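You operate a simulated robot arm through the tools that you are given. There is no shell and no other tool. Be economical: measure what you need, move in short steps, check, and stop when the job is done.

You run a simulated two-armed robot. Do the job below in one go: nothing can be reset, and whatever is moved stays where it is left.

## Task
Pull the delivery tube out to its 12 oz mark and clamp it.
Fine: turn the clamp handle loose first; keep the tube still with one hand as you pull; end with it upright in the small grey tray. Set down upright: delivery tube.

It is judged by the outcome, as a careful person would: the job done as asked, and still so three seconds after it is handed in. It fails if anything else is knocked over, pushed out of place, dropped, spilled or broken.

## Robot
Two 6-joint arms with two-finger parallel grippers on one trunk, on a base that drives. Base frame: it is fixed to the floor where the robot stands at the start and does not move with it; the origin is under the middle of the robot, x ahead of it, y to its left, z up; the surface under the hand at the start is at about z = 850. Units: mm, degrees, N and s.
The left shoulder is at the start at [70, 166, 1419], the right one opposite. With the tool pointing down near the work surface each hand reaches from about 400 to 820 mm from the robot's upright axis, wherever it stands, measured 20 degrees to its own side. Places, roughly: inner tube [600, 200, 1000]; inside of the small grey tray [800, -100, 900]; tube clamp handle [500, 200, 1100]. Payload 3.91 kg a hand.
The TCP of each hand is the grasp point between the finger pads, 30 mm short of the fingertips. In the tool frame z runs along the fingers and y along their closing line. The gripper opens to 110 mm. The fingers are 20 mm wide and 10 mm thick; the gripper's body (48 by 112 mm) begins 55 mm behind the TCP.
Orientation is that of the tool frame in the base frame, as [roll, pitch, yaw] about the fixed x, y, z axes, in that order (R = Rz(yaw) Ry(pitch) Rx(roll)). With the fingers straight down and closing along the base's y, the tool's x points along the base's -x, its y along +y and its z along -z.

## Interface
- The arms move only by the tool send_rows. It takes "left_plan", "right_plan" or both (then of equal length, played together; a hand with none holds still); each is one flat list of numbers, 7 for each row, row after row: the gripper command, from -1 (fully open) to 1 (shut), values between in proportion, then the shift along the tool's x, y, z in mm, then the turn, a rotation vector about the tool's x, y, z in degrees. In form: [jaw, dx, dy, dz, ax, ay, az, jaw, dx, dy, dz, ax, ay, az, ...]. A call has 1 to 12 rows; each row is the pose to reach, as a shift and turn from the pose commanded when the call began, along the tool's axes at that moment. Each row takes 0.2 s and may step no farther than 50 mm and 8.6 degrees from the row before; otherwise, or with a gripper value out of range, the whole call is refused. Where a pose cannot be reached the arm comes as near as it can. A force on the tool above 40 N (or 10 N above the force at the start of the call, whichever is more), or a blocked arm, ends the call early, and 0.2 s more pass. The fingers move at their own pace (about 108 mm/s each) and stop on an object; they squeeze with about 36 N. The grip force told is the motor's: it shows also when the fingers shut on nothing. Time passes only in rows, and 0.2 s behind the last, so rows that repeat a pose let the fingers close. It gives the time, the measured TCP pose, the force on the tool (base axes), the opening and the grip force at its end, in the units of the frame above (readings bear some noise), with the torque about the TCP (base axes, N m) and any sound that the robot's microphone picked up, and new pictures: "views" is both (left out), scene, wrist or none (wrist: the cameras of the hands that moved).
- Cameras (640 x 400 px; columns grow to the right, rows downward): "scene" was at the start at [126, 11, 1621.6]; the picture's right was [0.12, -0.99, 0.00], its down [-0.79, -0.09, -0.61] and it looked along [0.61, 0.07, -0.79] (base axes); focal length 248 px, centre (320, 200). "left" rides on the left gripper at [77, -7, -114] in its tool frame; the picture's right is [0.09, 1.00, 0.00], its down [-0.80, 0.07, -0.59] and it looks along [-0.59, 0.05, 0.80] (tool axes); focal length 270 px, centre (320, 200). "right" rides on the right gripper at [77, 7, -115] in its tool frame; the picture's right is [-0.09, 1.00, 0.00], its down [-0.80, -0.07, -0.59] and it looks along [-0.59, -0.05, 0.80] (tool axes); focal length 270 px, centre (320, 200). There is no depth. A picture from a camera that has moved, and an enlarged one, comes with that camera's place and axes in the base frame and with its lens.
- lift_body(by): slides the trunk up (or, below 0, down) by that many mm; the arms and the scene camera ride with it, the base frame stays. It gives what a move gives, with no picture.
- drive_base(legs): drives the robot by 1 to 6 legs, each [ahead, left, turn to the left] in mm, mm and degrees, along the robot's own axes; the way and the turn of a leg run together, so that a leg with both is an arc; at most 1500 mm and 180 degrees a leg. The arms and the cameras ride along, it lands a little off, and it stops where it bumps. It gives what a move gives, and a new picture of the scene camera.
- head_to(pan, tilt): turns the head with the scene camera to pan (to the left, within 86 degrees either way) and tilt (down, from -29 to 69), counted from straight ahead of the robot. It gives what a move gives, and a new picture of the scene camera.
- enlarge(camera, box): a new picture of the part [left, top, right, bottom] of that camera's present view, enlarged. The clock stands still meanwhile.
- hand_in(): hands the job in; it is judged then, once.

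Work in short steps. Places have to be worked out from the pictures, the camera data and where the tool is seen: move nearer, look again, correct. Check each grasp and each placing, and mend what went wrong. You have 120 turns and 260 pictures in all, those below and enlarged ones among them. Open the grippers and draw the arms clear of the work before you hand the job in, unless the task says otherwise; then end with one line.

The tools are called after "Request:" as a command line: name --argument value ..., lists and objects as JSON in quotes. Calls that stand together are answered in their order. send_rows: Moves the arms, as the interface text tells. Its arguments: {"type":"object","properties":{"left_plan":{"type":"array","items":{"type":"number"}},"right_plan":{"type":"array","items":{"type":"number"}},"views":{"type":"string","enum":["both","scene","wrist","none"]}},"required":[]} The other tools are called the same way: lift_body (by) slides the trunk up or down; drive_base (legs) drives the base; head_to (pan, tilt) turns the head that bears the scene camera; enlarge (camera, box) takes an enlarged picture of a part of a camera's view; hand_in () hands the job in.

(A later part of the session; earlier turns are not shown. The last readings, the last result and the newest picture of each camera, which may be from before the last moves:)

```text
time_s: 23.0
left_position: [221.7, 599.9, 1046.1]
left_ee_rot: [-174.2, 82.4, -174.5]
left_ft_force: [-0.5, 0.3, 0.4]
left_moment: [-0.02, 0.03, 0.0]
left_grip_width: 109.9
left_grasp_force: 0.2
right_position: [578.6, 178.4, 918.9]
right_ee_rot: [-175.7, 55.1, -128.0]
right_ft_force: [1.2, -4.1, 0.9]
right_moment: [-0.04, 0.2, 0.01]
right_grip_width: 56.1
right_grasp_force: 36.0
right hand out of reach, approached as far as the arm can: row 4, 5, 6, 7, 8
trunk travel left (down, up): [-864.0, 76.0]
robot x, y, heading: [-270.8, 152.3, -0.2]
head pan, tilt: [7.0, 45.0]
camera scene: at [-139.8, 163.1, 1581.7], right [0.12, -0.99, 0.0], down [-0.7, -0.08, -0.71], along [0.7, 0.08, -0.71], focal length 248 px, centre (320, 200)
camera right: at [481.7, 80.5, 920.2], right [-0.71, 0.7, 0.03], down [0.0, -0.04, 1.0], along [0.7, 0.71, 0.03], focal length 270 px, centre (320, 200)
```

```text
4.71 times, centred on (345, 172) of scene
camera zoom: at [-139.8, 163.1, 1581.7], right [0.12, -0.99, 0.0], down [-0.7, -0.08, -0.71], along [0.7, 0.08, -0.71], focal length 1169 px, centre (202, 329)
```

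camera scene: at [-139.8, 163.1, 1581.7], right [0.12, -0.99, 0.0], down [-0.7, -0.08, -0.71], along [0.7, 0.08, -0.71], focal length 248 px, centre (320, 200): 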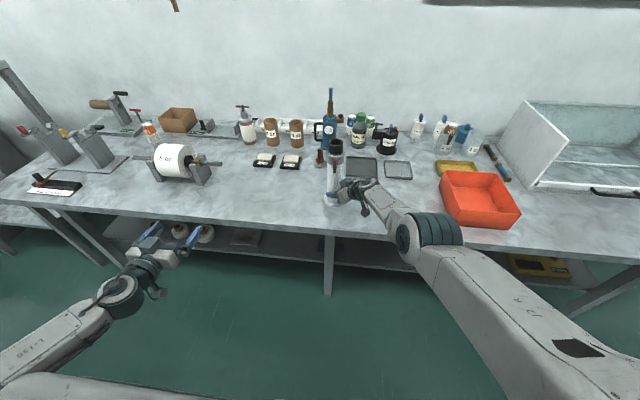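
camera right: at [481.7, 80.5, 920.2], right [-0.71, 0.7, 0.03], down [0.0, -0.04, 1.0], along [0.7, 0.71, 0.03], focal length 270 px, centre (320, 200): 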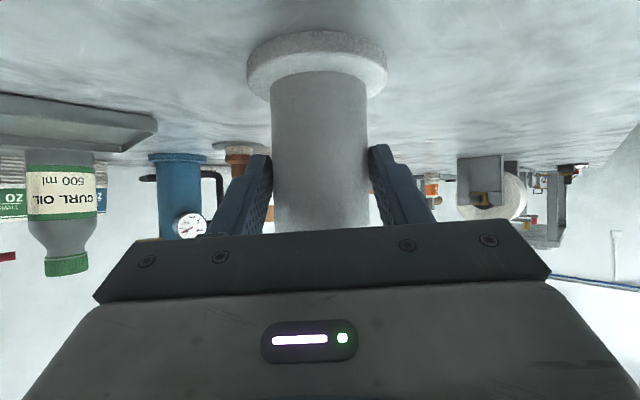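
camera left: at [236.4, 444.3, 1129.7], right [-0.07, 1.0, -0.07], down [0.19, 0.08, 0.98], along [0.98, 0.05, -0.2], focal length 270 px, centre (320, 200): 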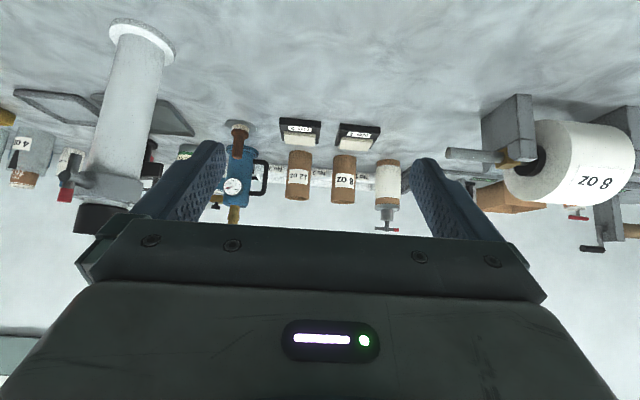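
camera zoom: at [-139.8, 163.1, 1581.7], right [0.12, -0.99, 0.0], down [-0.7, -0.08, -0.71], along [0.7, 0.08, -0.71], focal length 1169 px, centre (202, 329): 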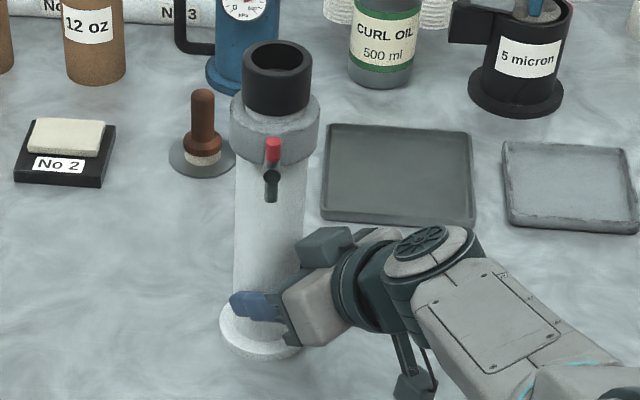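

Plenty of room now: the right hand holds the barrel at z≈919 and sits clear below the handle. I'll bring the left hand to a point 100 mm in front of the T-handle at z≈1072, pointing level ahead.

Request:
send_rows --left_plan '[-1, -4, -34, 17, 0, -1, 0, -1, -8, -68, 34, 0, -2, 0, -1, -12, -102, 51, 0, -3, 0, -1, -16, -136, 68, 0, -4, 0, -1, -20, -170, 85, 0, -5, 0, -1, -24, -204, 102, 0, -6, 0, -1, -28, -238, 119, 0, -7, 0, -1, -32, -272, 136, 0, -7.6, 0, -1, -36, -306, 153, 0, -7.6, 0, -1, -40, -340, 170, 0, -7.6, 0, -1, -44, -374, 187, 0, -7.6, 0, -1, -48, -407, 205, 0, -7.6, 0]' --views "both"

```text
time_s: 25.4
left_position: [410.3, 298.7, 1034.9]
left_ee_rot: [97.3, 81.4, 98.4]
left_ft_force: [-0.4, -0.9, -0.4]
left_moment: [-0.02, -0.04, 0.03]
left_grip_width: 110.0
left_grasp_force: 0.1
left hand out of reach, approached as far as the arm can: row 11, 12
right_position: [578.4, 177.8, 918.1]
right_ee_rot: [-175.6, 55.0, -128.1]
right_ft_force: [0.9, 0.5, 0.6]
right_moment: [0.23, 0.2, -0.02]
right_grip_width: 55.9
right_grasp_force: 35.9
trunk travel left (down, up): [-864.0, 76.0]
robot x, y, heading: [-271.0, 150.2, -0.5]
head pan, tilt: [7.0, 45.0]
stopped in row 12 (left hand): the arm was blocked; the commanded pose is now the measured one
camera scene: at [-140.1, 162.5, 1581.7], right [0.12, -0.99, 0.0], down [-0.7, -0.08, -0.71], along [0.7, 0.08, -0.71], focal length 248 px, centre (320, 200)
camera left: at [293.2, 301.1, 960.6], right [-0.02, 1.0, 0.06], down [-0.58, -0.06, 0.81], along [0.82, -0.02, 0.58], focal length 270 px, centre (320, 200)
```

scene: 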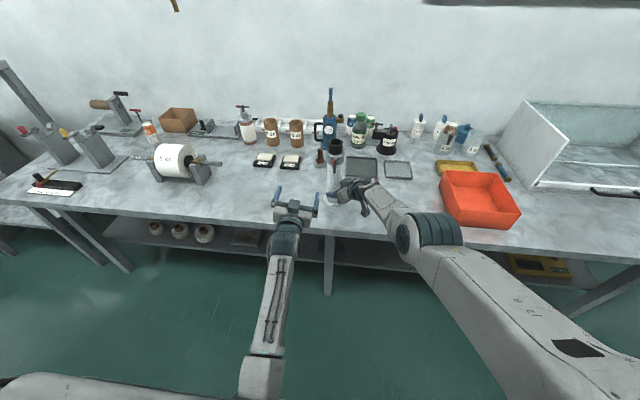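
left: 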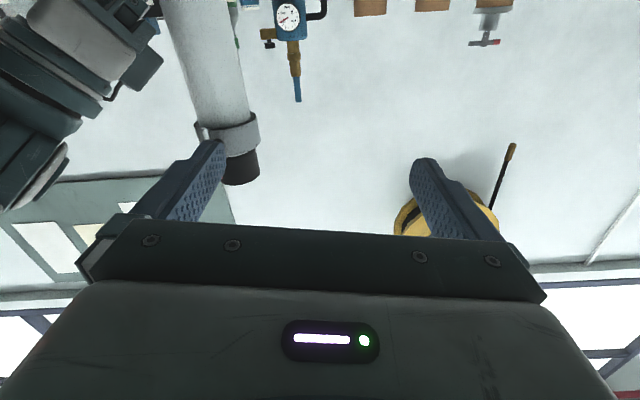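

The left arm binds when folded close in. I'll approach the bar from the front-left instead, yawed 35° right, since the vertical bar lets the gripper swivel around it.

Request:
send_rows --left_plan '[-1, -9, -4, 20, 7, -1, -1.6, -1, -18, -14, 28, 14, -2, -3.2, -1, -27, -24, 31, 21, -3, -4.8, -1, -36, -34, 32, 28, -4, -6.4, -1, -45, -44, 33, 34.6, -5, -8]' --views "both"

```text
time_s: 26.6
left_position: [443.9, 247.2, 1073.2]
left_ee_rot: [10.9, 88.5, -23.1]
left_ft_force: [0.2, -0.3, -0.5]
left_moment: [-0.02, 0.02, 0.0]
left_grip_width: 109.8
left_grasp_force: 0.1
right_position: [578.2, 178.3, 918.8]
right_ee_rot: [-175.6, 55.0, -128.0]
right_ft_force: [-1.4, 0.4, 3.2]
right_moment: [0.3, 0.32, 0.04]
right_grip_width: 56.0
right_grasp_force: 35.6
trunk travel left (down, up): [-864.0, 76.0]
robot x, y, heading: [-271.3, 157.1, -0.1]
head pan, tilt: [7.0, 45.0]
camera scene: at [-140.7, 163.3, 1581.7], right [0.12, -0.99, 0.0], down [-0.7, -0.08, -0.71], along [0.7, 0.08, -0.71], focal length 248 px, centre (320, 200)
camera left: at [345.5, 305.3, 993.3], right [0.56, 0.83, -0.08], down [-0.47, 0.4, 0.79], along [0.68, -0.4, 0.61], focal length 270 px, centre (320, 200)
```

scene: 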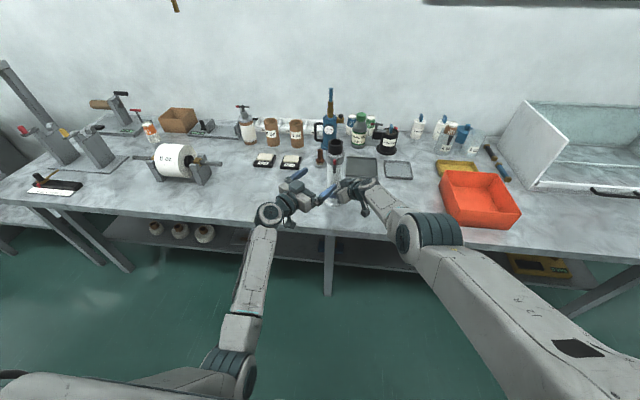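
left: 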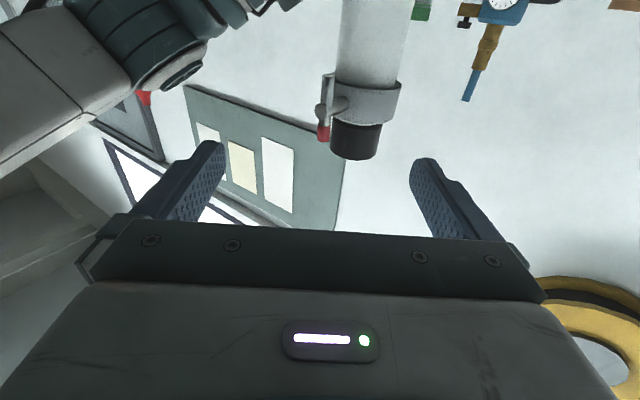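

Good pose: level, yaw −34°. I'll zoom the left camera onto the handle to localize it.

Request:
enlarge --camera "left" --box '[280, 50, 430, 170]'

```text
3.33 times, centred on (355, 110) of left
camera zoom: at [345.5, 305.3, 993.3], right [0.56, 0.83, -0.08], down [-0.47, 0.4, 0.79], along [0.68, -0.4, 0.61], focal length 901 px, centre (203, 500)
```

zoom: 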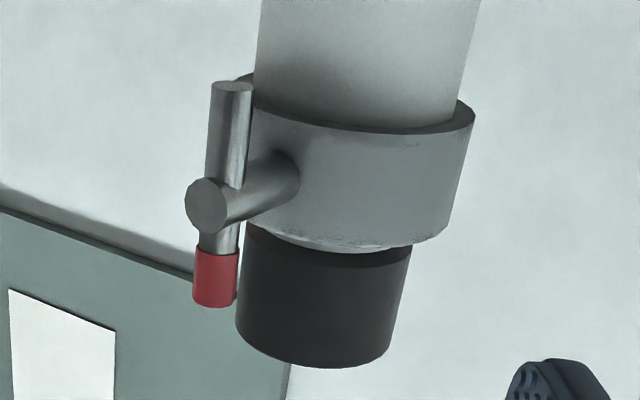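

The bar centre is at about (530,194,1068) and spans z≈1042–1096. At yaw −34° a finger would hit the shaft, so I'll swing to yaw 0 while moving to just in front of it, jaws open.

Request:
send_rows --left_plan '[-1, 1, -3, 20, -6.8, 0, 0.2, -1, 2, -6, 38, -13.6, 0, 0.4, -1, 4, -9, 52, -20.4, 0, 0.6, -1, 5, -12, 63, -27.2, 0, 0.8, -1, 6, -15, 72, -34, 0, 0.9]' --views "both"

```text
time_s: 28.0
left_position: [492.6, 273.5, 1032.1]
left_ee_rot: [92.5, 82.2, 92.4]
left_ft_force: [0.2, -0.3, -0.4]
left_moment: [0.0, 0.0, 0.01]
left_grip_width: 110.2
left_grasp_force: 0.0
left hand out of reach, approached as far as the arm can: row 5
right_position: [577.2, 177.6, 919.4]
right_ee_rot: [-175.6, 55.0, -128.1]
right_ft_force: [-2.0, -1.2, 3.6]
right_moment: [0.17, 0.34, 0.08]
right_grip_width: 56.2
right_grasp_force: 36.1
trunk travel left (down, up): [-864.0, 76.0]
robot x, y, heading: [-269.4, 152.8, -0.3]
head pan, tilt: [7.0, 45.0]
stopped in row 5 (left hand): the arm was blocked; the commanded pose is now the measured one
camera scene: at [-140.7, 163.1, 1581.7], right [0.12, -0.99, 0.0], down [-0.7, -0.08, -0.71], along [0.7, 0.08, -0.71], focal length 248 px, centre (320, 200)
camera left: at [378.1, 278.6, 956.0], right [0.0, 1.0, 0.05], down [-0.59, -0.04, 0.81], along [0.81, -0.03, 0.59], focal length 270 px, centre (320, 200)
```

scene: 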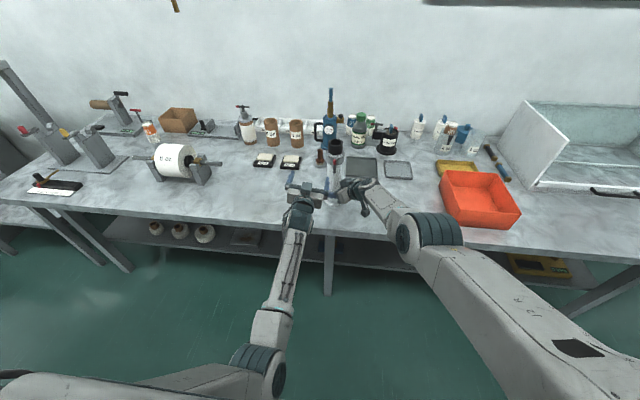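
left: 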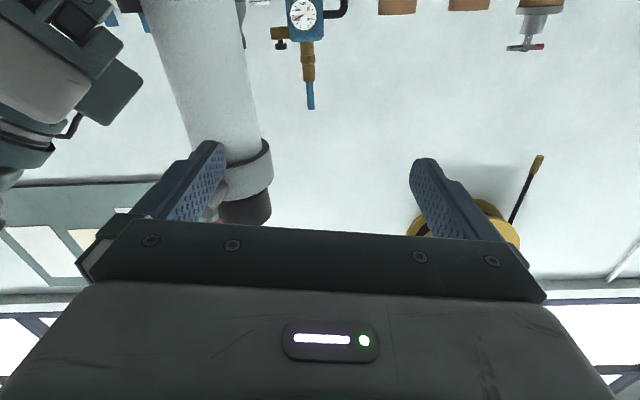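

Level at yaw 0 is not reachable there, but a tilted-down approach (as the right hand used) should be. I'll back the left hand off and tilt it 35° down with yaw near 0.

Request:
send_rows --left_plan '[-1, -5, 0, -25, 0, 0, 0, -1, -20, -3, -45, 0, 7, -2, -1, -30, -9, -53, 0, 14, -4, -1, -40, -15, -53, 0, 21, -5.5, -1, -50, -20, -53, 0, 28, -7, -1, -57, -25, -53, 0, 35, -7.8]' --views "both"

```text
time_s: 29.1
left_position: [439.2, 325.1, 1043.2]
left_ee_rot: [156.6, 63.3, 162.4]
left_ft_force: [-0.2, -0.6, 0.4]
left_moment: [-0.02, 0.05, 0.03]
left_grip_width: 109.9
left_grasp_force: 0.1
right_position: [578.4, 177.6, 919.0]
right_ee_rot: [-175.8, 55.0, -128.1]
right_ft_force: [0.2, 0.1, 1.5]
right_moment: [0.21, 0.22, 0.02]
right_grip_width: 55.5
right_grasp_force: 36.2
trunk travel left (down, up): [-864.0, 76.0]
robot x, y, heading: [-269.6, 151.0, -0.1]
head pan, tilt: [7.0, 45.0]
stopped in row 5 (left hand): the arm was blocked; the commanded pose is now the measured one
camera scene: at [-140.4, 163.1, 1581.7], right [0.12, -0.99, 0.0], down [-0.7, -0.08, -0.71], along [0.7, 0.08, -0.71], focal length 248 px, centre (320, 200)
camera left: at [303.0, 314.3, 1022.0], right [-0.1, 0.99, 0.1], down [-0.2, -0.12, 0.97], along [0.98, 0.08, 0.21], focal length 270 px, centre (320, 200)
```

scene: 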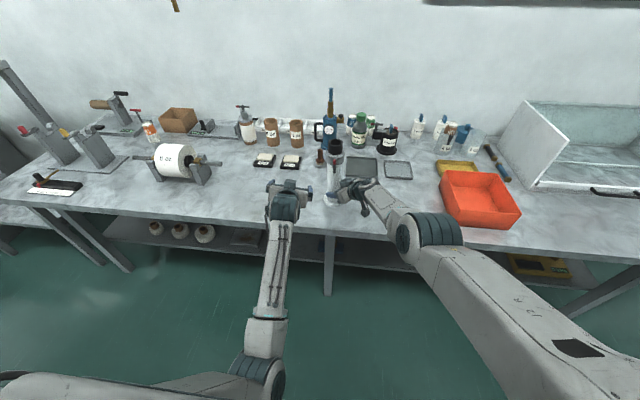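
left: 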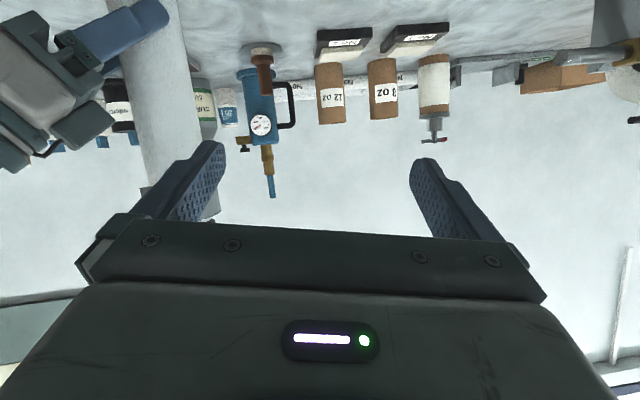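

The elbow is fouling the torso because I'm still too close. I'll release the barrel, withdraw the right hand, back the base 100 mm and lower the trunk 120 mm so both arms work more extended.

Request:
send_rows --right_plan '[-0.8, 0, 0, 0, 0, 0, 0, -1, 0, 0, 0, 0, 0, 0, -1, 0, 0, -25, 0, 0, 0, -1, 0, 0, -60, 0, 0, 0, -1, 0, 0, -100, 0, 0, 0, -1, 0, 0, -140, 0, 0, 0]' --views "scene"

Request:
drive_base --legs '[[-100, 0, 0]]'

Request:
lift_body --by -120

```text
time_s: 30.5
left_position: [438.5, 323.8, 1044.9]
left_ee_rot: [156.7, 63.3, 162.5]
left_ft_force: [-0.1, -0.5, -0.1]
left_moment: [0.01, -0.03, -0.01]
left_grip_width: 110.0
left_grasp_force: 0.1
right_position: [603.8, 108.5, 952.0]
right_ee_rot: [-175.7, 55.0, -128.3]
right_ft_force: [0.1, 0.1, 0.0]
right_moment: [0.02, 0.01, 0.0]
right_grip_width: 109.9
right_grasp_force: 0.1
right hand out of reach, approached as far as the arm can: row 3, 4, 5, 6
trunk travel left (down, up): [-864.0, 76.0]
robot x, y, heading: [-271.0, 154.6, 0.1]
head pan, tilt: [7.0, 45.0]
camera scene: at [-139.7, 161.6, 1581.6], right [0.12, -0.99, 0.0], down [-0.7, -0.08, -0.71], along [0.7, 0.08, -0.71], focal length 248 px, centre (320, 200)
```

scene: 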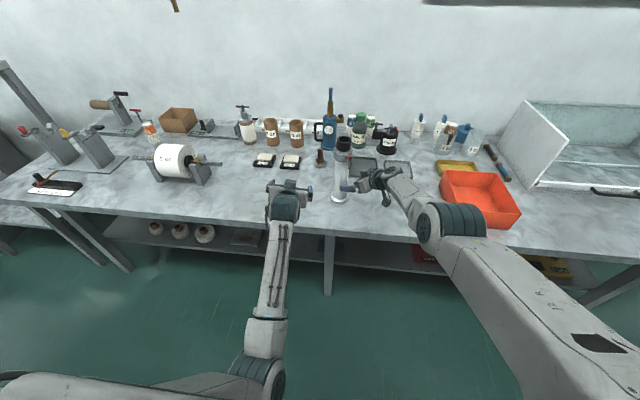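

```text
time_s: 31.6
left_position: [342.5, 325.3, 1042.0]
left_ee_rot: [157.0, 63.2, 162.7]
left_ft_force: [0.5, 0.0, 0.2]
left_moment: [0.0, 0.0, 0.05]
left_grip_width: 109.9
left_grasp_force: 0.0
right_position: [509.0, 109.6, 948.6]
right_ee_rot: [-175.9, 54.8, -128.2]
right_ft_force: [-0.6, 0.6, -0.2]
right_moment: [0.01, 0.0, -0.01]
right_grip_width: 109.7
right_grasp_force: 0.2
trunk travel left (down, up): [-864.0, 76.0]
robot x, y, heading: [-370.9, 153.9, -0.2]
head pan, tilt: [7.0, 45.0]
camera scene: at [-234.2, 163.5, 1581.2], right [0.12, -0.99, 0.0], down [-0.7, -0.08, -0.71], along [0.7, 0.08, -0.71], focal length 248 px, centre (320, 200)
```

scene: 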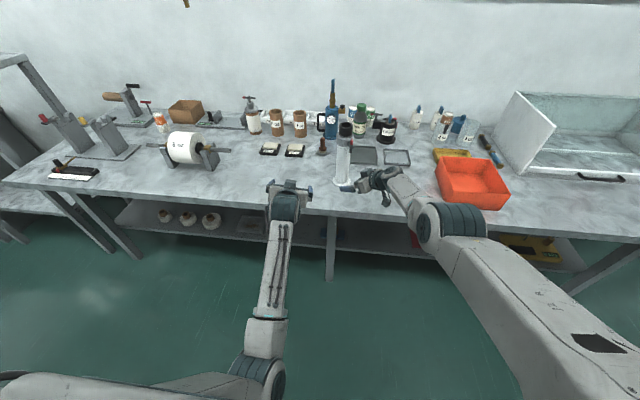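

```text
time_s: 32.6
left_position: [338.3, 325.7, 966.3]
left_ee_rot: [156.6, 63.4, 162.3]
left_ft_force: [0.2, -0.7, -0.5]
left_moment: [-0.01, 0.04, -0.02]
left_grip_width: 110.1
left_grasp_force: 0.0
right_position: [507.0, 109.2, 877.4]
right_ee_rot: [-176.1, 55.4, -128.2]
right_ft_force: [-10.5, -4.1, 10.1]
right_moment: [0.4, 0.58, 0.6]
right_grip_width: 109.9
right_grasp_force: 0.0
trunk travel left (down, up): [-786.0, 154.0]
robot x, y, heading: [-371.6, 152.0, 0.1]
head pan, tilt: [7.0, 45.0]
stopped: the force on the tool passed its limit at 74 N (the readings are from after the stop); the commanded pose is now the measured one
```

I shouldn't have chained those calls: the right hand came off differently than planned and then touched the table. I'll lift 40 mm and inspect the tube.

Request:
lift_body --by 40

Request:
enlarge --camera "scene" --box '[240, 70, 440, 200]'

```text
time_s: 33.5
left_position: [340.4, 326.5, 1005.6]
left_ee_rot: [156.9, 63.3, 162.5]
left_ft_force: [0.1, -0.2, -0.4]
left_moment: [-0.02, 0.0, 0.01]
left_grip_width: 110.4
left_grasp_force: 0.0
right_position: [508.7, 109.9, 915.2]
right_ee_rot: [-176.1, 55.3, -128.4]
right_ft_force: [-0.4, 0.8, 0.4]
right_moment: [-0.01, -0.03, 0.03]
right_grip_width: 110.1
right_grasp_force: 0.1
trunk travel left (down, up): [-826.0, 114.0]
robot x, y, heading: [-372.8, 153.0, -0.2]
head pan, tilt: [7.0, 45.0]
```

```text
3.08 times, centred on (340, 135) of scene
camera zoom: at [-236.9, 163.9, 1543.1], right [0.12, -0.99, 0.0], down [-0.7, -0.08, -0.71], along [0.7, 0.08, -0.71], focal length 764 px, centre (258, 400)
```

zoom: 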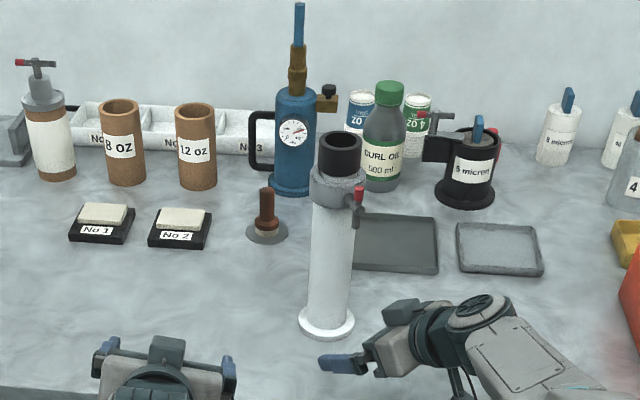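

The tube is upright but has moved to about (607,163) and turned about 30°, so its handle now points toward the right arm. That suits swapping roles: right hand on the T-handle, left on the barrel. I'll test the right hand at handle height, level, yaw 30°.

Request:
send_rows --right_plan '[-1, -10, 0, -30, 0, 0, 0, -1, -32, 1, -55, 3.4, -6.8, 1.1, -1, -54, 1, -75, 6.8, -13.6, 2.2, -1, -74, 2, -92, 10.1, -20.4, 3.3, -1, -92, 3, -102, 13.5, -27.1, 4.4, -1, -110, 3.5, -110, 16.9, -33.9, 5.5]' --views "both"

```text
time_s: 34.3
left_position: [340.3, 325.5, 1006.9]
left_ee_rot: [156.7, 63.4, 162.6]
left_ft_force: [0.1, -0.1, 0.4]
left_moment: [-0.01, 0.02, -0.04]
left_grip_width: 109.9
left_grasp_force: 0.0
right_position: [478.4, 103.9, 884.6]
right_ee_rot: [169.2, 55.6, -145.4]
right_ft_force: [0.1, 0.6, 0.7]
right_moment: [0.0, 0.0, -0.02]
right_grip_width: 109.9
right_grasp_force: 0.1
right hand out of reach, approached as far as the arm can: row 1, 2
trunk travel left (down, up): [-826.0, 114.0]
robot x, y, heading: [-369.5, 153.5, -0.3]
head pan, tilt: [7.0, 45.0]
stopped in row 4 (right hand): the force on the tool passed its limit at 74 N (the readings are from after the stop); the commanded pose is now the measured one
camera scene: at [-239.6, 163.7, 1543.5], right [0.12, -0.99, 0.0], down [-0.7, -0.08, -0.71], along [0.7, 0.08, -0.71], focal length 248 px, centre (320, 200)
camera right: at [373.8, 15.0, 884.6], right [-0.64, 0.74, 0.18], down [0.09, -0.16, 0.98], along [0.76, 0.65, 0.03], focal length 270 px, centre (320, 200)
```

scene: 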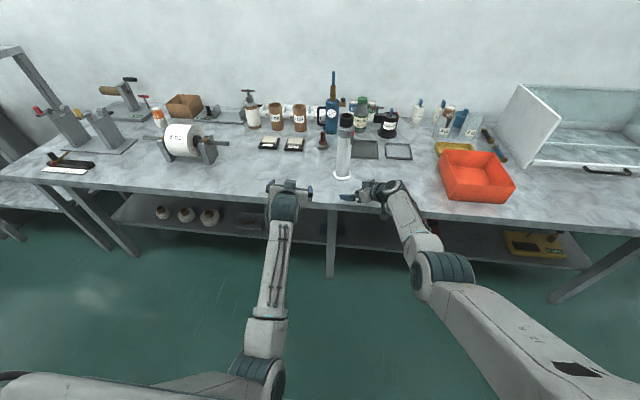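
right: 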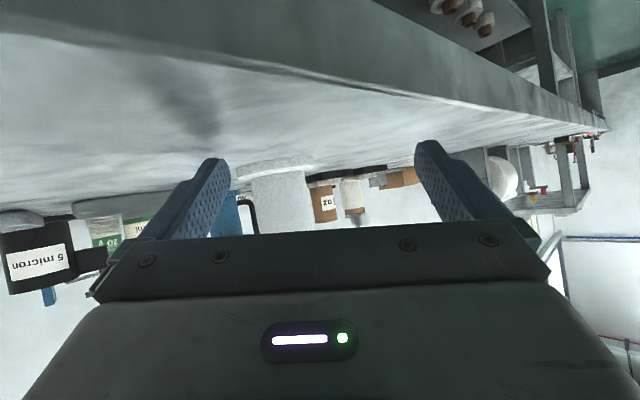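

Inward yaw near 48° is at the right wrist's limit and makes the IK drift. I'll turn the right hand outward by 30° while raising it, before anything else.

Request:
send_rows --right_plan '[-1, -9, -2, -10, 5, -0.6, 2, -1, -18, -4, -20, 10, -1.2, 4, -1, -26, -6, -30, 15, -1.8, 6, -1, -35, -9, -40, 20, -2.4, 8, -1, -35, -9, -40, 24.8, -3.2, 10.6]' --views "none"

```text
time_s: 35.5
left_position: [340.8, 328.4, 1005.7]
left_ee_rot: [156.9, 63.2, 162.7]
left_ft_force: [0.4, 0.0, 0.6]
left_moment: [0.01, -0.01, 0.02]
left_grip_width: 109.7
left_grasp_force: 0.0
right_position: [479.7, 85.8, 932.6]
right_ee_rot: [177.6, 57.3, -165.0]
right_ft_force: [-0.4, 0.4, -0.4]
right_moment: [0.0, -0.01, 0.0]
right_grip_width: 110.2
right_grasp_force: 0.0
trunk travel left (down, up): [-826.0, 114.0]
robot x, y, heading: [-370.1, 151.5, 0.1]
head pan, tilt: [7.0, 45.0]
```

It tracked exactly at yaw ≈18°. I'll now raise it to handle height.

Request:
send_rows --right_plan '[-1, -30, 1, -19, 0, 0, 0, -1, -60, 1.5, -38, 0, 0, 0, -1, -90, 2, -57, 0, 0, 0, -1, -118, 3, -75, 0, 0, 0]' --views "both"

```text
time_s: 36.5
left_position: [339.5, 328.1, 1005.2]
left_ee_rot: [156.7, 63.4, 162.6]
left_ft_force: [-0.6, 0.7, 0.0]
left_moment: [0.01, 0.01, 0.01]
left_grip_width: 110.2
left_grasp_force: 0.1
right_position: [478.5, 85.1, 1074.5]
right_ee_rot: [177.7, 57.3, -164.9]
right_ft_force: [1.1, 0.3, 0.1]
right_moment: [-0.01, 0.0, -0.01]
right_grip_width: 110.1
right_grasp_force: 0.0
trunk travel left (down, up): [-826.0, 114.0]
robot x, y, heading: [-374.6, 152.7, -0.2]
head pan, tilt: [7.0, 45.0]
camera scene: at [-238.6, 164.5, 1543.2], right [0.12, -0.99, 0.0], down [-0.7, -0.09, -0.71], along [0.7, 0.08, -0.71], focal length 248 px, centre (320, 200)
camera right: at [345.8, 52.4, 1070.6], right [-0.25, 0.96, 0.1], down [-0.04, -0.11, 0.99], along [0.97, 0.24, 0.06], focal length 270 px, centre (320, 200)
```

scene: 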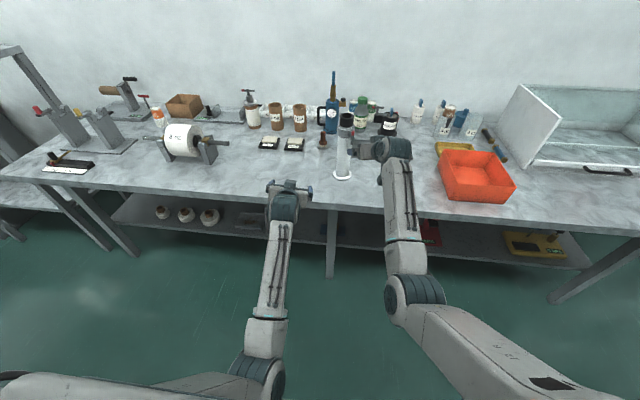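
right: 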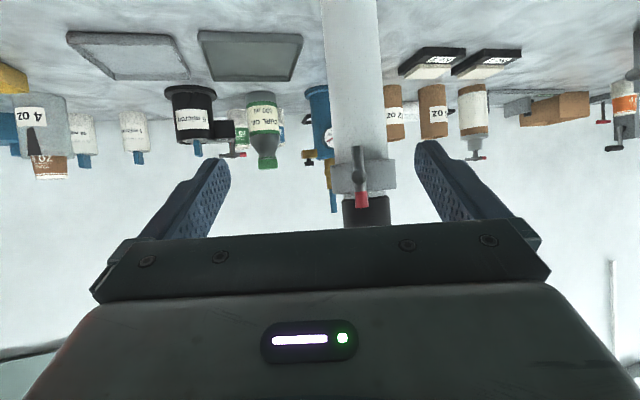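

The right hand sees the T-handle almost head-on. I'll zoom to localize it.

Request:
enlarge --camera "right" --box '[310, 110, 430, 230]'

```text
3.33 times, centred on (370, 170) of right
camera zoom: at [345.8, 52.4, 1070.6], right [-0.25, 0.96, 0.1], down [-0.04, -0.11, 0.99], along [0.97, 0.24, 0.06], focal length 901 px, centre (153, 300)
```

zoom: 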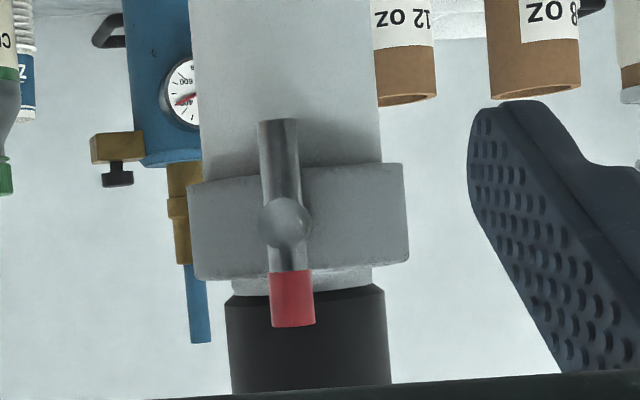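

The handle axis points along yaw ≈26°, with the bar near (560,141,1067) and the tube near (610,166). Next I'll bring the left hand low to a pre-grasp left-front of the barrel, yaw −30°, tilted 35° down.

Request:
send_rows --left_plan '[-1, -1, -15, 25, 5, 1, 1.4, -1, -2, -36, 52, 11, 2, 2.8, -1, -4, -57, 80, 16.5, 3, 4.3, -1, -5, -78, 107, 22, 4, 5.7, -1, -6, -98, 134, 27.5, 5, 7.1, -1, -7.6, -119, 162, 33, 6, 8.6]' --views "both"

```text
time_s: 37.9
left_position: [497.4, 229.6, 923.2]
left_ee_rot: [178.1, 55.7, 148.9]
left_ft_force: [0.9, 0.7, 0.2]
left_moment: [-0.02, 0.01, 0.0]
left_grip_width: 109.8
left_grasp_force: 0.1
right_position: [481.0, 84.6, 1072.8]
right_ee_rot: [177.6, 57.1, -165.1]
right_ft_force: [0.1, 0.0, 0.2]
right_moment: [0.01, -0.02, -0.01]
right_grip_width: 110.2
right_grasp_force: 0.1
trunk travel left (down, up): [-826.0, 114.0]
robot x, y, heading: [-371.5, 153.3, -0.0]
head pan, tilt: [7.0, 45.0]
camera scene: at [-235.8, 163.7, 1543.0], right [0.12, -0.99, 0.0], down [-0.7, -0.08, -0.71], along [0.7, 0.09, -0.71], focal length 248 px, centre (320, 200)
camera left: at [373.3, 292.0, 923.9], right [0.45, 0.89, -0.05], down [-0.01, 0.06, 1.0], along [0.89, -0.45, 0.04], focal length 270 px, centre (320, 200)
```

scene: 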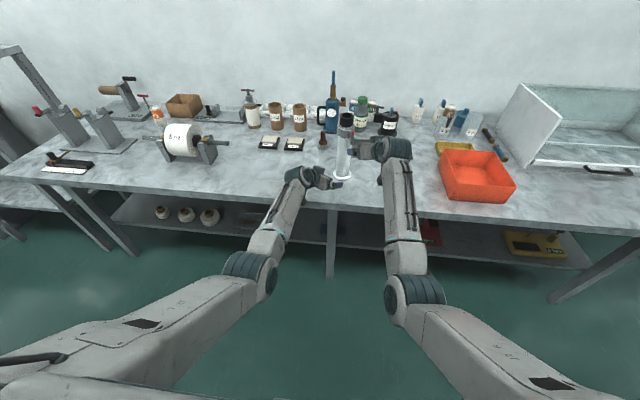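
left: 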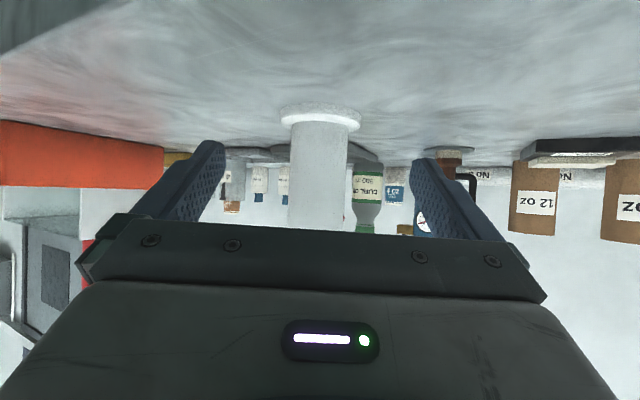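

Both arms are now comfortably extended and the barrel (about 609,170) is centred in the left jaws. I'll advance and close on it.

Request:
send_rows --left_plan '[-1, -21, 0, 34, 0, 0, 0, -1, -42, 1, 68, 0, 0, 0, -1, -64, 2, 103, 0, 0, 0, 0, -64, 2, 103, 0, 0, 0, 1, -64, 2, 103, 0, 0, 0, 1, -64, 2, 103, 0, 0, 0]' --views "both"

Request:
enlarge --camera "right" --box '[310, 110, 430, 230]'

```text
time_s: 39.3
left_position: [548.9, 207.7, 947.4]
left_ee_rot: [178.0, 55.4, 148.8]
left_ft_force: [-1.3, -0.1, -2.3]
left_moment: [-0.03, -0.1, 0.03]
left_grip_width: 0.2
left_grasp_force: 35.8
left hand out of reach, approached as far as the arm can: row 2, 3, 4, 5, 6
right_position: [479.0, 84.6, 1075.0]
right_ee_rot: [177.6, 57.4, -165.0]
right_ft_force: [0.2, 0.1, 0.1]
right_moment: [0.0, 0.0, 0.0]
right_grip_width: 110.0
right_grasp_force: 0.1
trunk travel left (down, up): [-826.0, 114.0]
robot x, y, heading: [-366.7, 153.7, -0.2]
head pan, tilt: [7.0, 45.0]
camera scene: at [-238.8, 164.0, 1543.2], right [0.12, -0.99, 0.0], down [-0.7, -0.08, -0.71], along [0.7, 0.08, -0.71], focal length 248 px, centre (320, 200)
camera left: at [425.5, 270.1, 948.7], right [0.45, 0.89, -0.05], down [-0.01, 0.06, 1.0], along [0.89, -0.45, 0.03], focal length 270 px, centre (320, 200)
```

scene: 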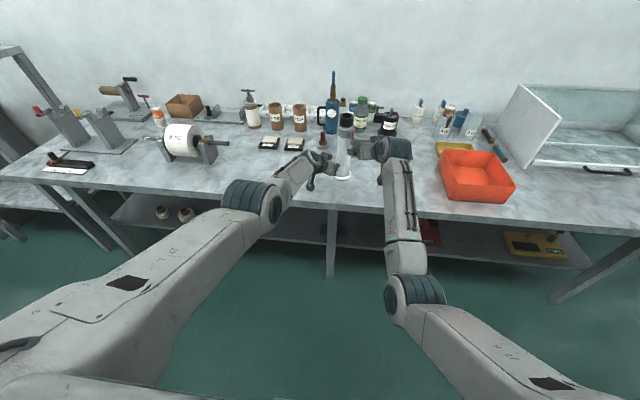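
left: 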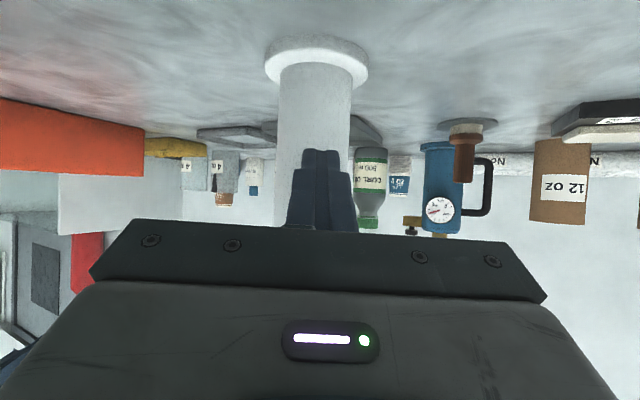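

```text
3.33 times, centred on (370, 170) of right
camera zoom: at [345.7, 52.0, 1070.5], right [-0.25, 0.96, 0.1], down [-0.04, -0.11, 0.99], along [0.97, 0.24, 0.06], focal length 901 px, centre (153, 300)
```

zoom: 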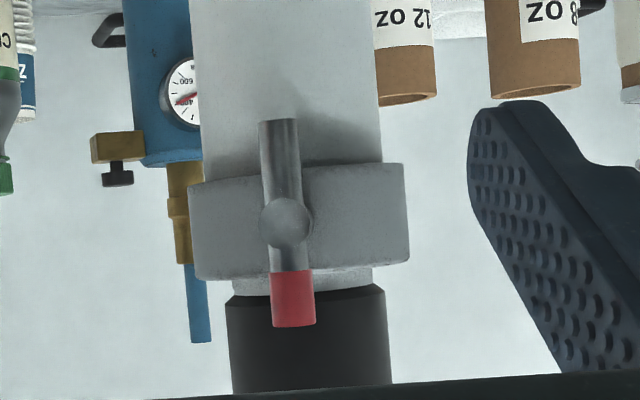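

The left arm ran out of reach, so the base should be about 65 mm closer. I'll retract the left hand to its pre-grasp and pull the right hand back 70 mm before driving.

Request:
send_rows --left_plan '[0, 42, -2, -68, 0, 0, 0, -1, 64, -2, -103, 0, 0, 0, -1, 84, -2, -138, 0, 0, 0, -1, 84, -2, -138, 0, 0, 0]' --right_plan '[-1, 10, 5, -15, 0, 0, 0, -1, 20, 10, -30, 0, 0, 0, -1, 30, 15, -45, 0, 0, 0, -1, 37, 20, -58, 0, 0, 0]' --views "none"

```text
refused: row 1 steps farther than a row can; nothing moved
```

Request:
send_rows --left_plan '[0, 21, -1, -34, 0, 0, 0, -0.5, 42, -2, -68, 0, 0, 0, -1, 64, -2, -103, 0, 0, 0, -1, 84, -2, -138, 0, 0, 0]' --right_plan '[-1, 10, 5, -15, 0, 0, 0, -1, 20, 10, -30, 0, 0, 0, -1, 30, 15, -45, 0, 0, 0, -1, 37, 20, -58, 0, 0, 0]' --views "none"

```text
time_s: 40.0
left_position: [498.0, 216.9, 883.4]
left_ee_rot: [-174.3, 45.8, 151.2]
left_ft_force: [0.0, -0.4, -1.2]
left_moment: [0.02, 0.04, 0.01]
left_grip_width: 109.9
left_grasp_force: 0.0
left hand out of reach, approached as far as the arm can: row 1, 2
right_position: [440.0, 80.5, 1074.9]
right_ee_rot: [177.5, 57.4, -165.0]
right_ft_force: [-0.1, -0.4, -0.1]
right_moment: [0.04, 0.02, 0.02]
right_grip_width: 109.8
right_grasp_force: 0.0
trunk travel left (down, up): [-826.0, 114.0]
robot x, y, heading: [-369.1, 151.7, -0.2]
head pan, tilt: [7.0, 45.0]
stopped in row 3 (left hand): the force on the tool passed its limit at 113 N (the readings are from after the stop); the commanded pose is now the measured one
```

The left hand dipped onto the table as it left the stretched pose. I'll raise it gently in small steps.

Request:
send_rows --left_plan '[-1, -4, -2, -20, 0, -3, 1, -1, -8, -4, -40, 0, -6, 2, -1, -12, -7, -58, 0, -9, 4]' --right_plan '[-1, 0, 0, -10, 0, 0, 0, -1, 5, 3, -15, 0, 0, 0, -1, 10, 5, -20, 0, 0, 0]' --views "scene"

```text
time_s: 40.8
left_position: [469.7, 233.2, 930.1]
left_ee_rot: [-178.1, 55.0, 146.2]
left_ft_force: [0.0, 0.5, -1.1]
left_moment: [-0.02, 0.0, -0.01]
left_grip_width: 110.0
left_grasp_force: 0.1
right_position: [418.5, 81.6, 1074.6]
right_ee_rot: [177.5, 57.4, -165.1]
right_ft_force: [-1.2, 0.9, 0.5]
right_moment: [-0.02, 0.01, -0.03]
right_grip_width: 109.7
right_grasp_force: 0.1
trunk travel left (down, up): [-826.0, 114.0]
robot x, y, heading: [-367.2, 154.3, -0.2]
head pan, tilt: [7.0, 45.0]
camera scene: at [-237.4, 164.4, 1543.2], right [0.12, -0.99, 0.0], down [-0.7, -0.08, -0.71], along [0.7, 0.08, -0.71], focal length 248 px, centre (320, 200)
```

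scene: 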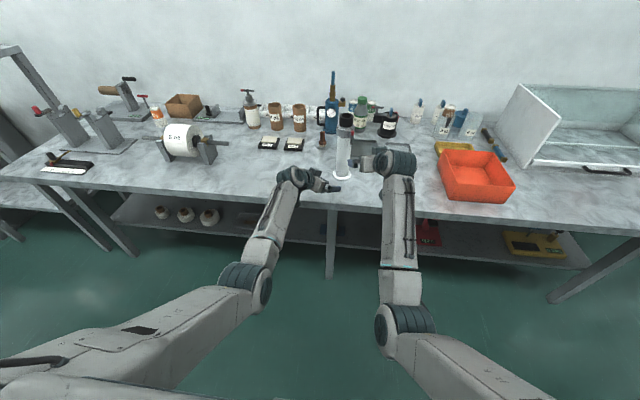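

All clear and tracking. I'll drive 65 mm forward.

Request:
drive_base --legs '[[65, 0, 0]]'

Request:
send_rows --left_plan '[-1, 0, 0, 0, 0, 0, 0]' --views "wrist"

```text
time_s: 41.8
left_position: [528.9, 231.9, 934.7]
left_ee_rot: [-178.5, 55.2, 145.9]
left_ft_force: [-1.1, 0.0, 1.1]
left_moment: [0.02, -0.03, 0.02]
left_grip_width: 110.2
left_grasp_force: 0.0
right_position: [477.5, 80.2, 1078.4]
right_ee_rot: [177.7, 57.6, -165.0]
right_ft_force: [-0.2, 0.0, 0.3]
right_moment: [-0.01, -0.01, 0.03]
right_grip_width: 110.0
right_grasp_force: 0.1
trunk travel left (down, up): [-826.0, 114.0]
robot x, y, heading: [-307.1, 151.9, -0.3]
head pan, tilt: [7.0, 45.0]
camera scene: at [-180.2, 163.6, 1544.0], right [0.12, -0.99, 0.0], down [-0.7, -0.08, -0.71], along [0.71, 0.08, -0.7], focal length 248 px, centre (320, 200)
```

scene: 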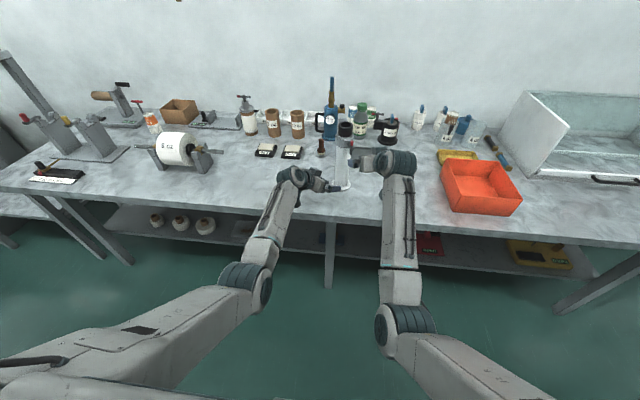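

```text
time_s: 42.1
left_position: [531.6, 232.7, 932.1]
left_ee_rot: [-178.4, 55.0, 145.9]
left_ft_force: [0.0, -0.1, 0.6]
left_moment: [0.0, 0.0, 0.0]
left_grip_width: 110.1
left_grasp_force: 0.0
right_position: [480.4, 81.1, 1075.7]
right_ee_rot: [177.5, 57.4, -165.1]
right_ft_force: [-0.6, -0.7, 0.4]
right_moment: [0.0, -0.04, -0.03]
right_grip_width: 110.2
right_grasp_force: 0.0
trunk travel left (down, up): [-826.0, 114.0]
robot x, y, heading: [-310.7, 148.3, -0.1]
head pan, tilt: [7.0, 45.0]
camera left: at [415.5, 307.4, 934.4], right [0.53, 0.84, -0.09], down [0.03, 0.09, 1.0], along [0.84, -0.53, 0.02], focal length 270 px, centre (320, 200)
```

left: 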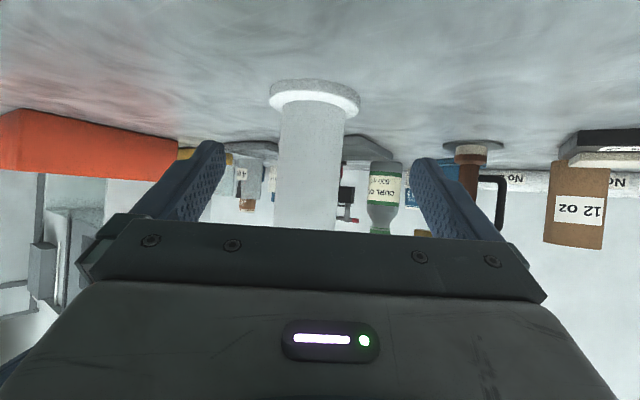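

The barrel is at about (606,175), nearly centred. I'll advance the left hand and close.

Request:
send_rows --left_plan '[-1, -15, -5, 25, 0, 0, 0, -1, -30, -5, 50, 0, 0, 0, -1, -45, -5, 77, 0, 0, 0, 0, -45, -5, 77, 0, 0, 0, 1, -45, -5, 77, 0, 0, 0, 1, -45, -5, 77, 0, 0, 0]' --views "wrist"

Request:
enlarge --camera "right" --box '[310, 110, 430, 230]'

```text
time_s: 43.5
left_position: [593.8, 178.4, 925.2]
left_ee_rot: [-178.3, 54.7, 146.2]
left_ft_force: [0.6, -0.4, 0.2]
left_moment: [0.11, 0.16, 0.0]
left_grip_width: 54.9
left_grasp_force: 36.3
left hand out of reach, approached as far as the arm can: row 3, 4, 5, 6
right_position: [482.5, 79.6, 1073.8]
right_ee_rot: [177.5, 57.4, -165.2]
right_ft_force: [-0.6, -0.6, -1.6]
right_moment: [0.01, 0.01, -0.02]
right_grip_width: 109.9
right_grasp_force: 0.1
trunk travel left (down, up): [-826.0, 114.0]
robot x, y, heading: [-307.5, 153.4, -0.2]
head pan, tilt: [7.0, 45.0]
camera left: at [477.3, 252.7, 929.1], right [0.53, 0.84, -0.09], down [0.03, 0.09, 1.0], along [0.85, -0.53, 0.02], focal length 270 px, centre (320, 200)
```

left: 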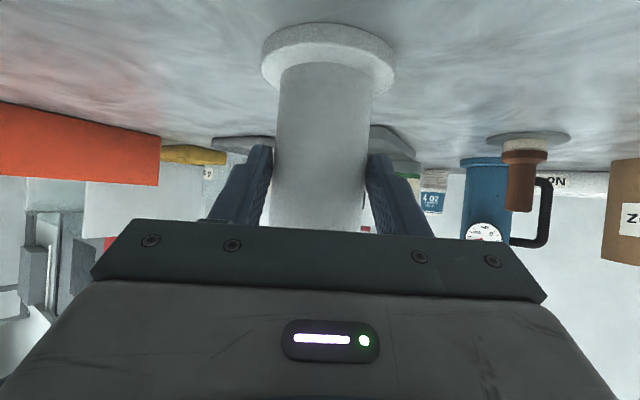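

```text
3.33 times, centred on (370, 170) of right
camera zoom: at [350.1, 47.6, 1070.2], right [-0.24, 0.96, 0.1], down [-0.04, -0.11, 0.99], along [0.97, 0.24, 0.06], focal length 901 px, centre (153, 300)
```

zoom: 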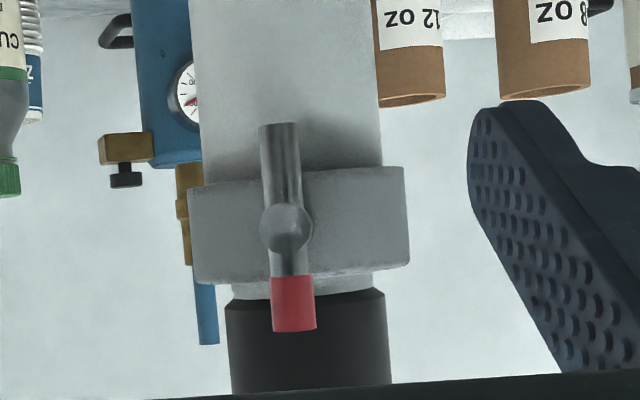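

Left holds the barrel (54.9 mm). Triangulating gives tube ≈(620,167) and bar ≈(565,138,1068). I'll line the right hand up with the bar's upper half: yaw 26°, z≈1096, about 60 mm short.

Request:
send_rows --right_plan '[-0.6, -15, 10, 4, -3.3, 0, -2, -0.4, -31, 20.6, 8, -6.7, 0.2, -4.3, -0.4, -31, 20.6, 8, -6.7, 0.2, -4.3]' --views "wrist"

Request:
enlarge --camera "right" --box '[250, 90, 400, 240]'

```text
time_s: 44.4
left_position: [594.1, 178.6, 928.1]
left_ee_rot: [-178.1, 54.9, 146.2]
left_ft_force: [-1.2, 0.8, -1.2]
left_moment: [0.09, 0.16, -0.02]
left_grip_width: 54.8
left_grasp_force: 36.6
right_position: [499.2, 106.1, 1095.6]
right_ee_rot: [177.4, 57.3, -157.1]
right_ft_force: [0.4, 0.5, -0.6]
right_moment: [-0.02, -0.03, -0.02]
right_grip_width: 76.9
right_grasp_force: 0.1
trunk travel left (down, up): [-826.0, 114.0]
robot x, y, heading: [-306.3, 150.8, -0.1]
head pan, tilt: [7.0, 45.0]
camera right: at [373.4, 54.9, 1092.5], right [-0.38, 0.92, 0.1], down [-0.02, -0.11, 0.99], along [0.93, 0.37, 0.06], focal length 270 px, centre (320, 200)
```

right: 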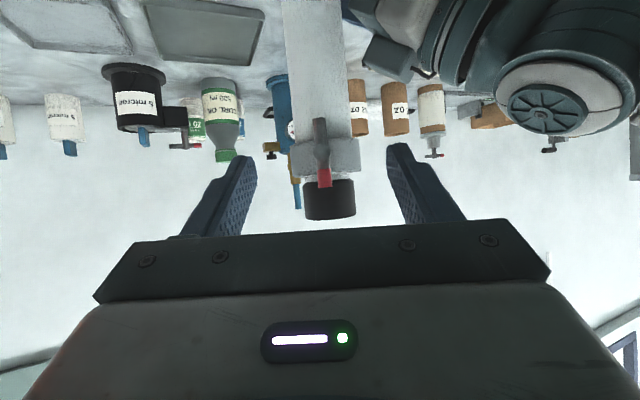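

```text
2.67 times, centred on (325, 165) of right
camera zoom: at [373.4, 54.9, 1092.5], right [-0.38, 0.92, 0.1], down [-0.02, -0.11, 0.99], along [0.93, 0.37, 0.06], focal length 721 px, centre (307, 293)
```

zoom: 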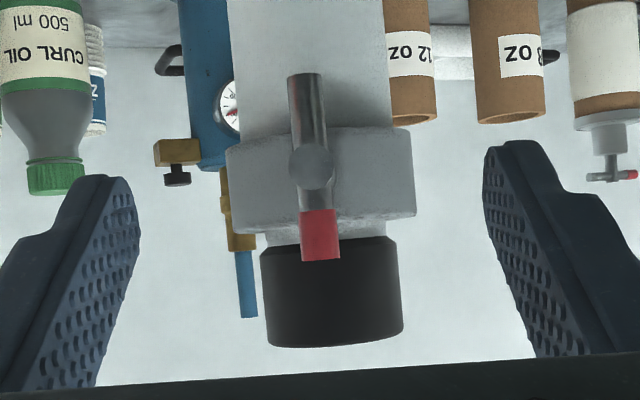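

The bar is centred between the fingers. I'll advance about 57 mm horizontally and look before closing.

Request:
send_rows --right_plan '[-0.4, -11, -2, 17, 0, 0, 0, -0.4, -21, -2, 33, 0, 0, 0, -0.4, -30, -2.5, 46, 0, 0, 0]' --views "wrist"

Request:
enlarge --camera "right" --box '[200, 60, 440, 240]'

Request:
enlarge --camera "scene" --box '[310, 100, 400, 200]'

```text
time_s: 45.1
left_position: [594.6, 177.5, 926.3]
left_ee_rot: [-178.2, 54.9, 146.2]
left_ft_force: [-0.7, -0.2, 0.5]
left_moment: [0.12, 0.18, -0.02]
left_grip_width: 55.1
left_grasp_force: 35.5
right_position: [551.1, 124.2, 1094.2]
right_ee_rot: [177.5, 57.3, -157.2]
right_ft_force: [1.2, 0.0, -0.2]
right_moment: [0.04, 0.02, -0.01]
right_grip_width: 77.1
right_grasp_force: 0.1
trunk travel left (down, up): [-826.0, 114.0]
robot x, y, heading: [-306.9, 154.1, -0.3]
head pan, tilt: [7.0, 45.0]
camera right: at [424.6, 75.3, 1091.7], right [-0.38, 0.92, 0.1], down [-0.02, -0.11, 0.99], along [0.93, 0.37, 0.06], focal length 270 px, centre (320, 200)
```

right: 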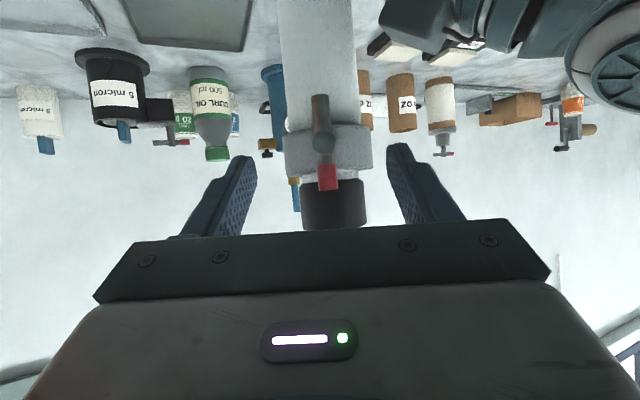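

```text
2.22 times, centred on (320, 150) of right
camera zoom: at [424.6, 75.3, 1091.7], right [-0.38, 0.92, 0.1], down [-0.02, -0.11, 0.99], along [0.93, 0.37, 0.06], focal length 601 px, centre (320, 311)
```

zoom: 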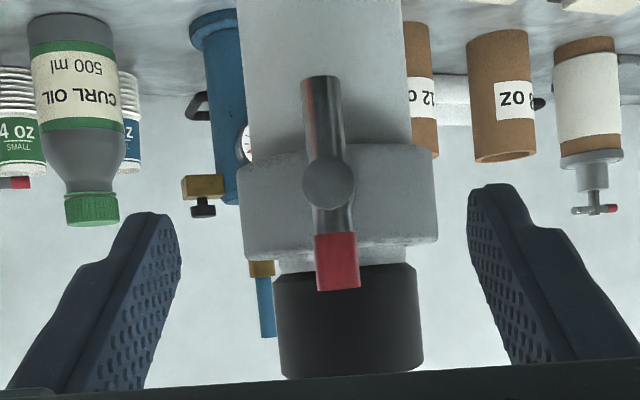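

```text
4.00 times, centred on (355, 150) of scene
camera zoom: at [-171.5, 163.8, 1543.0], right [0.12, -0.99, 0.0], down [-0.7, -0.08, -0.71], along [0.7, 0.08, -0.71], focal length 994 px, centre (180, 400)
```

zoom: 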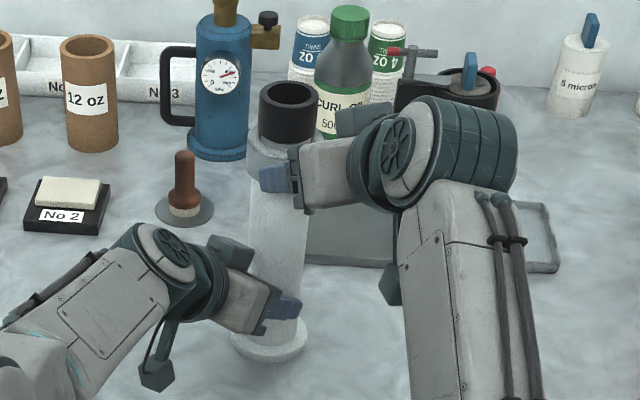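

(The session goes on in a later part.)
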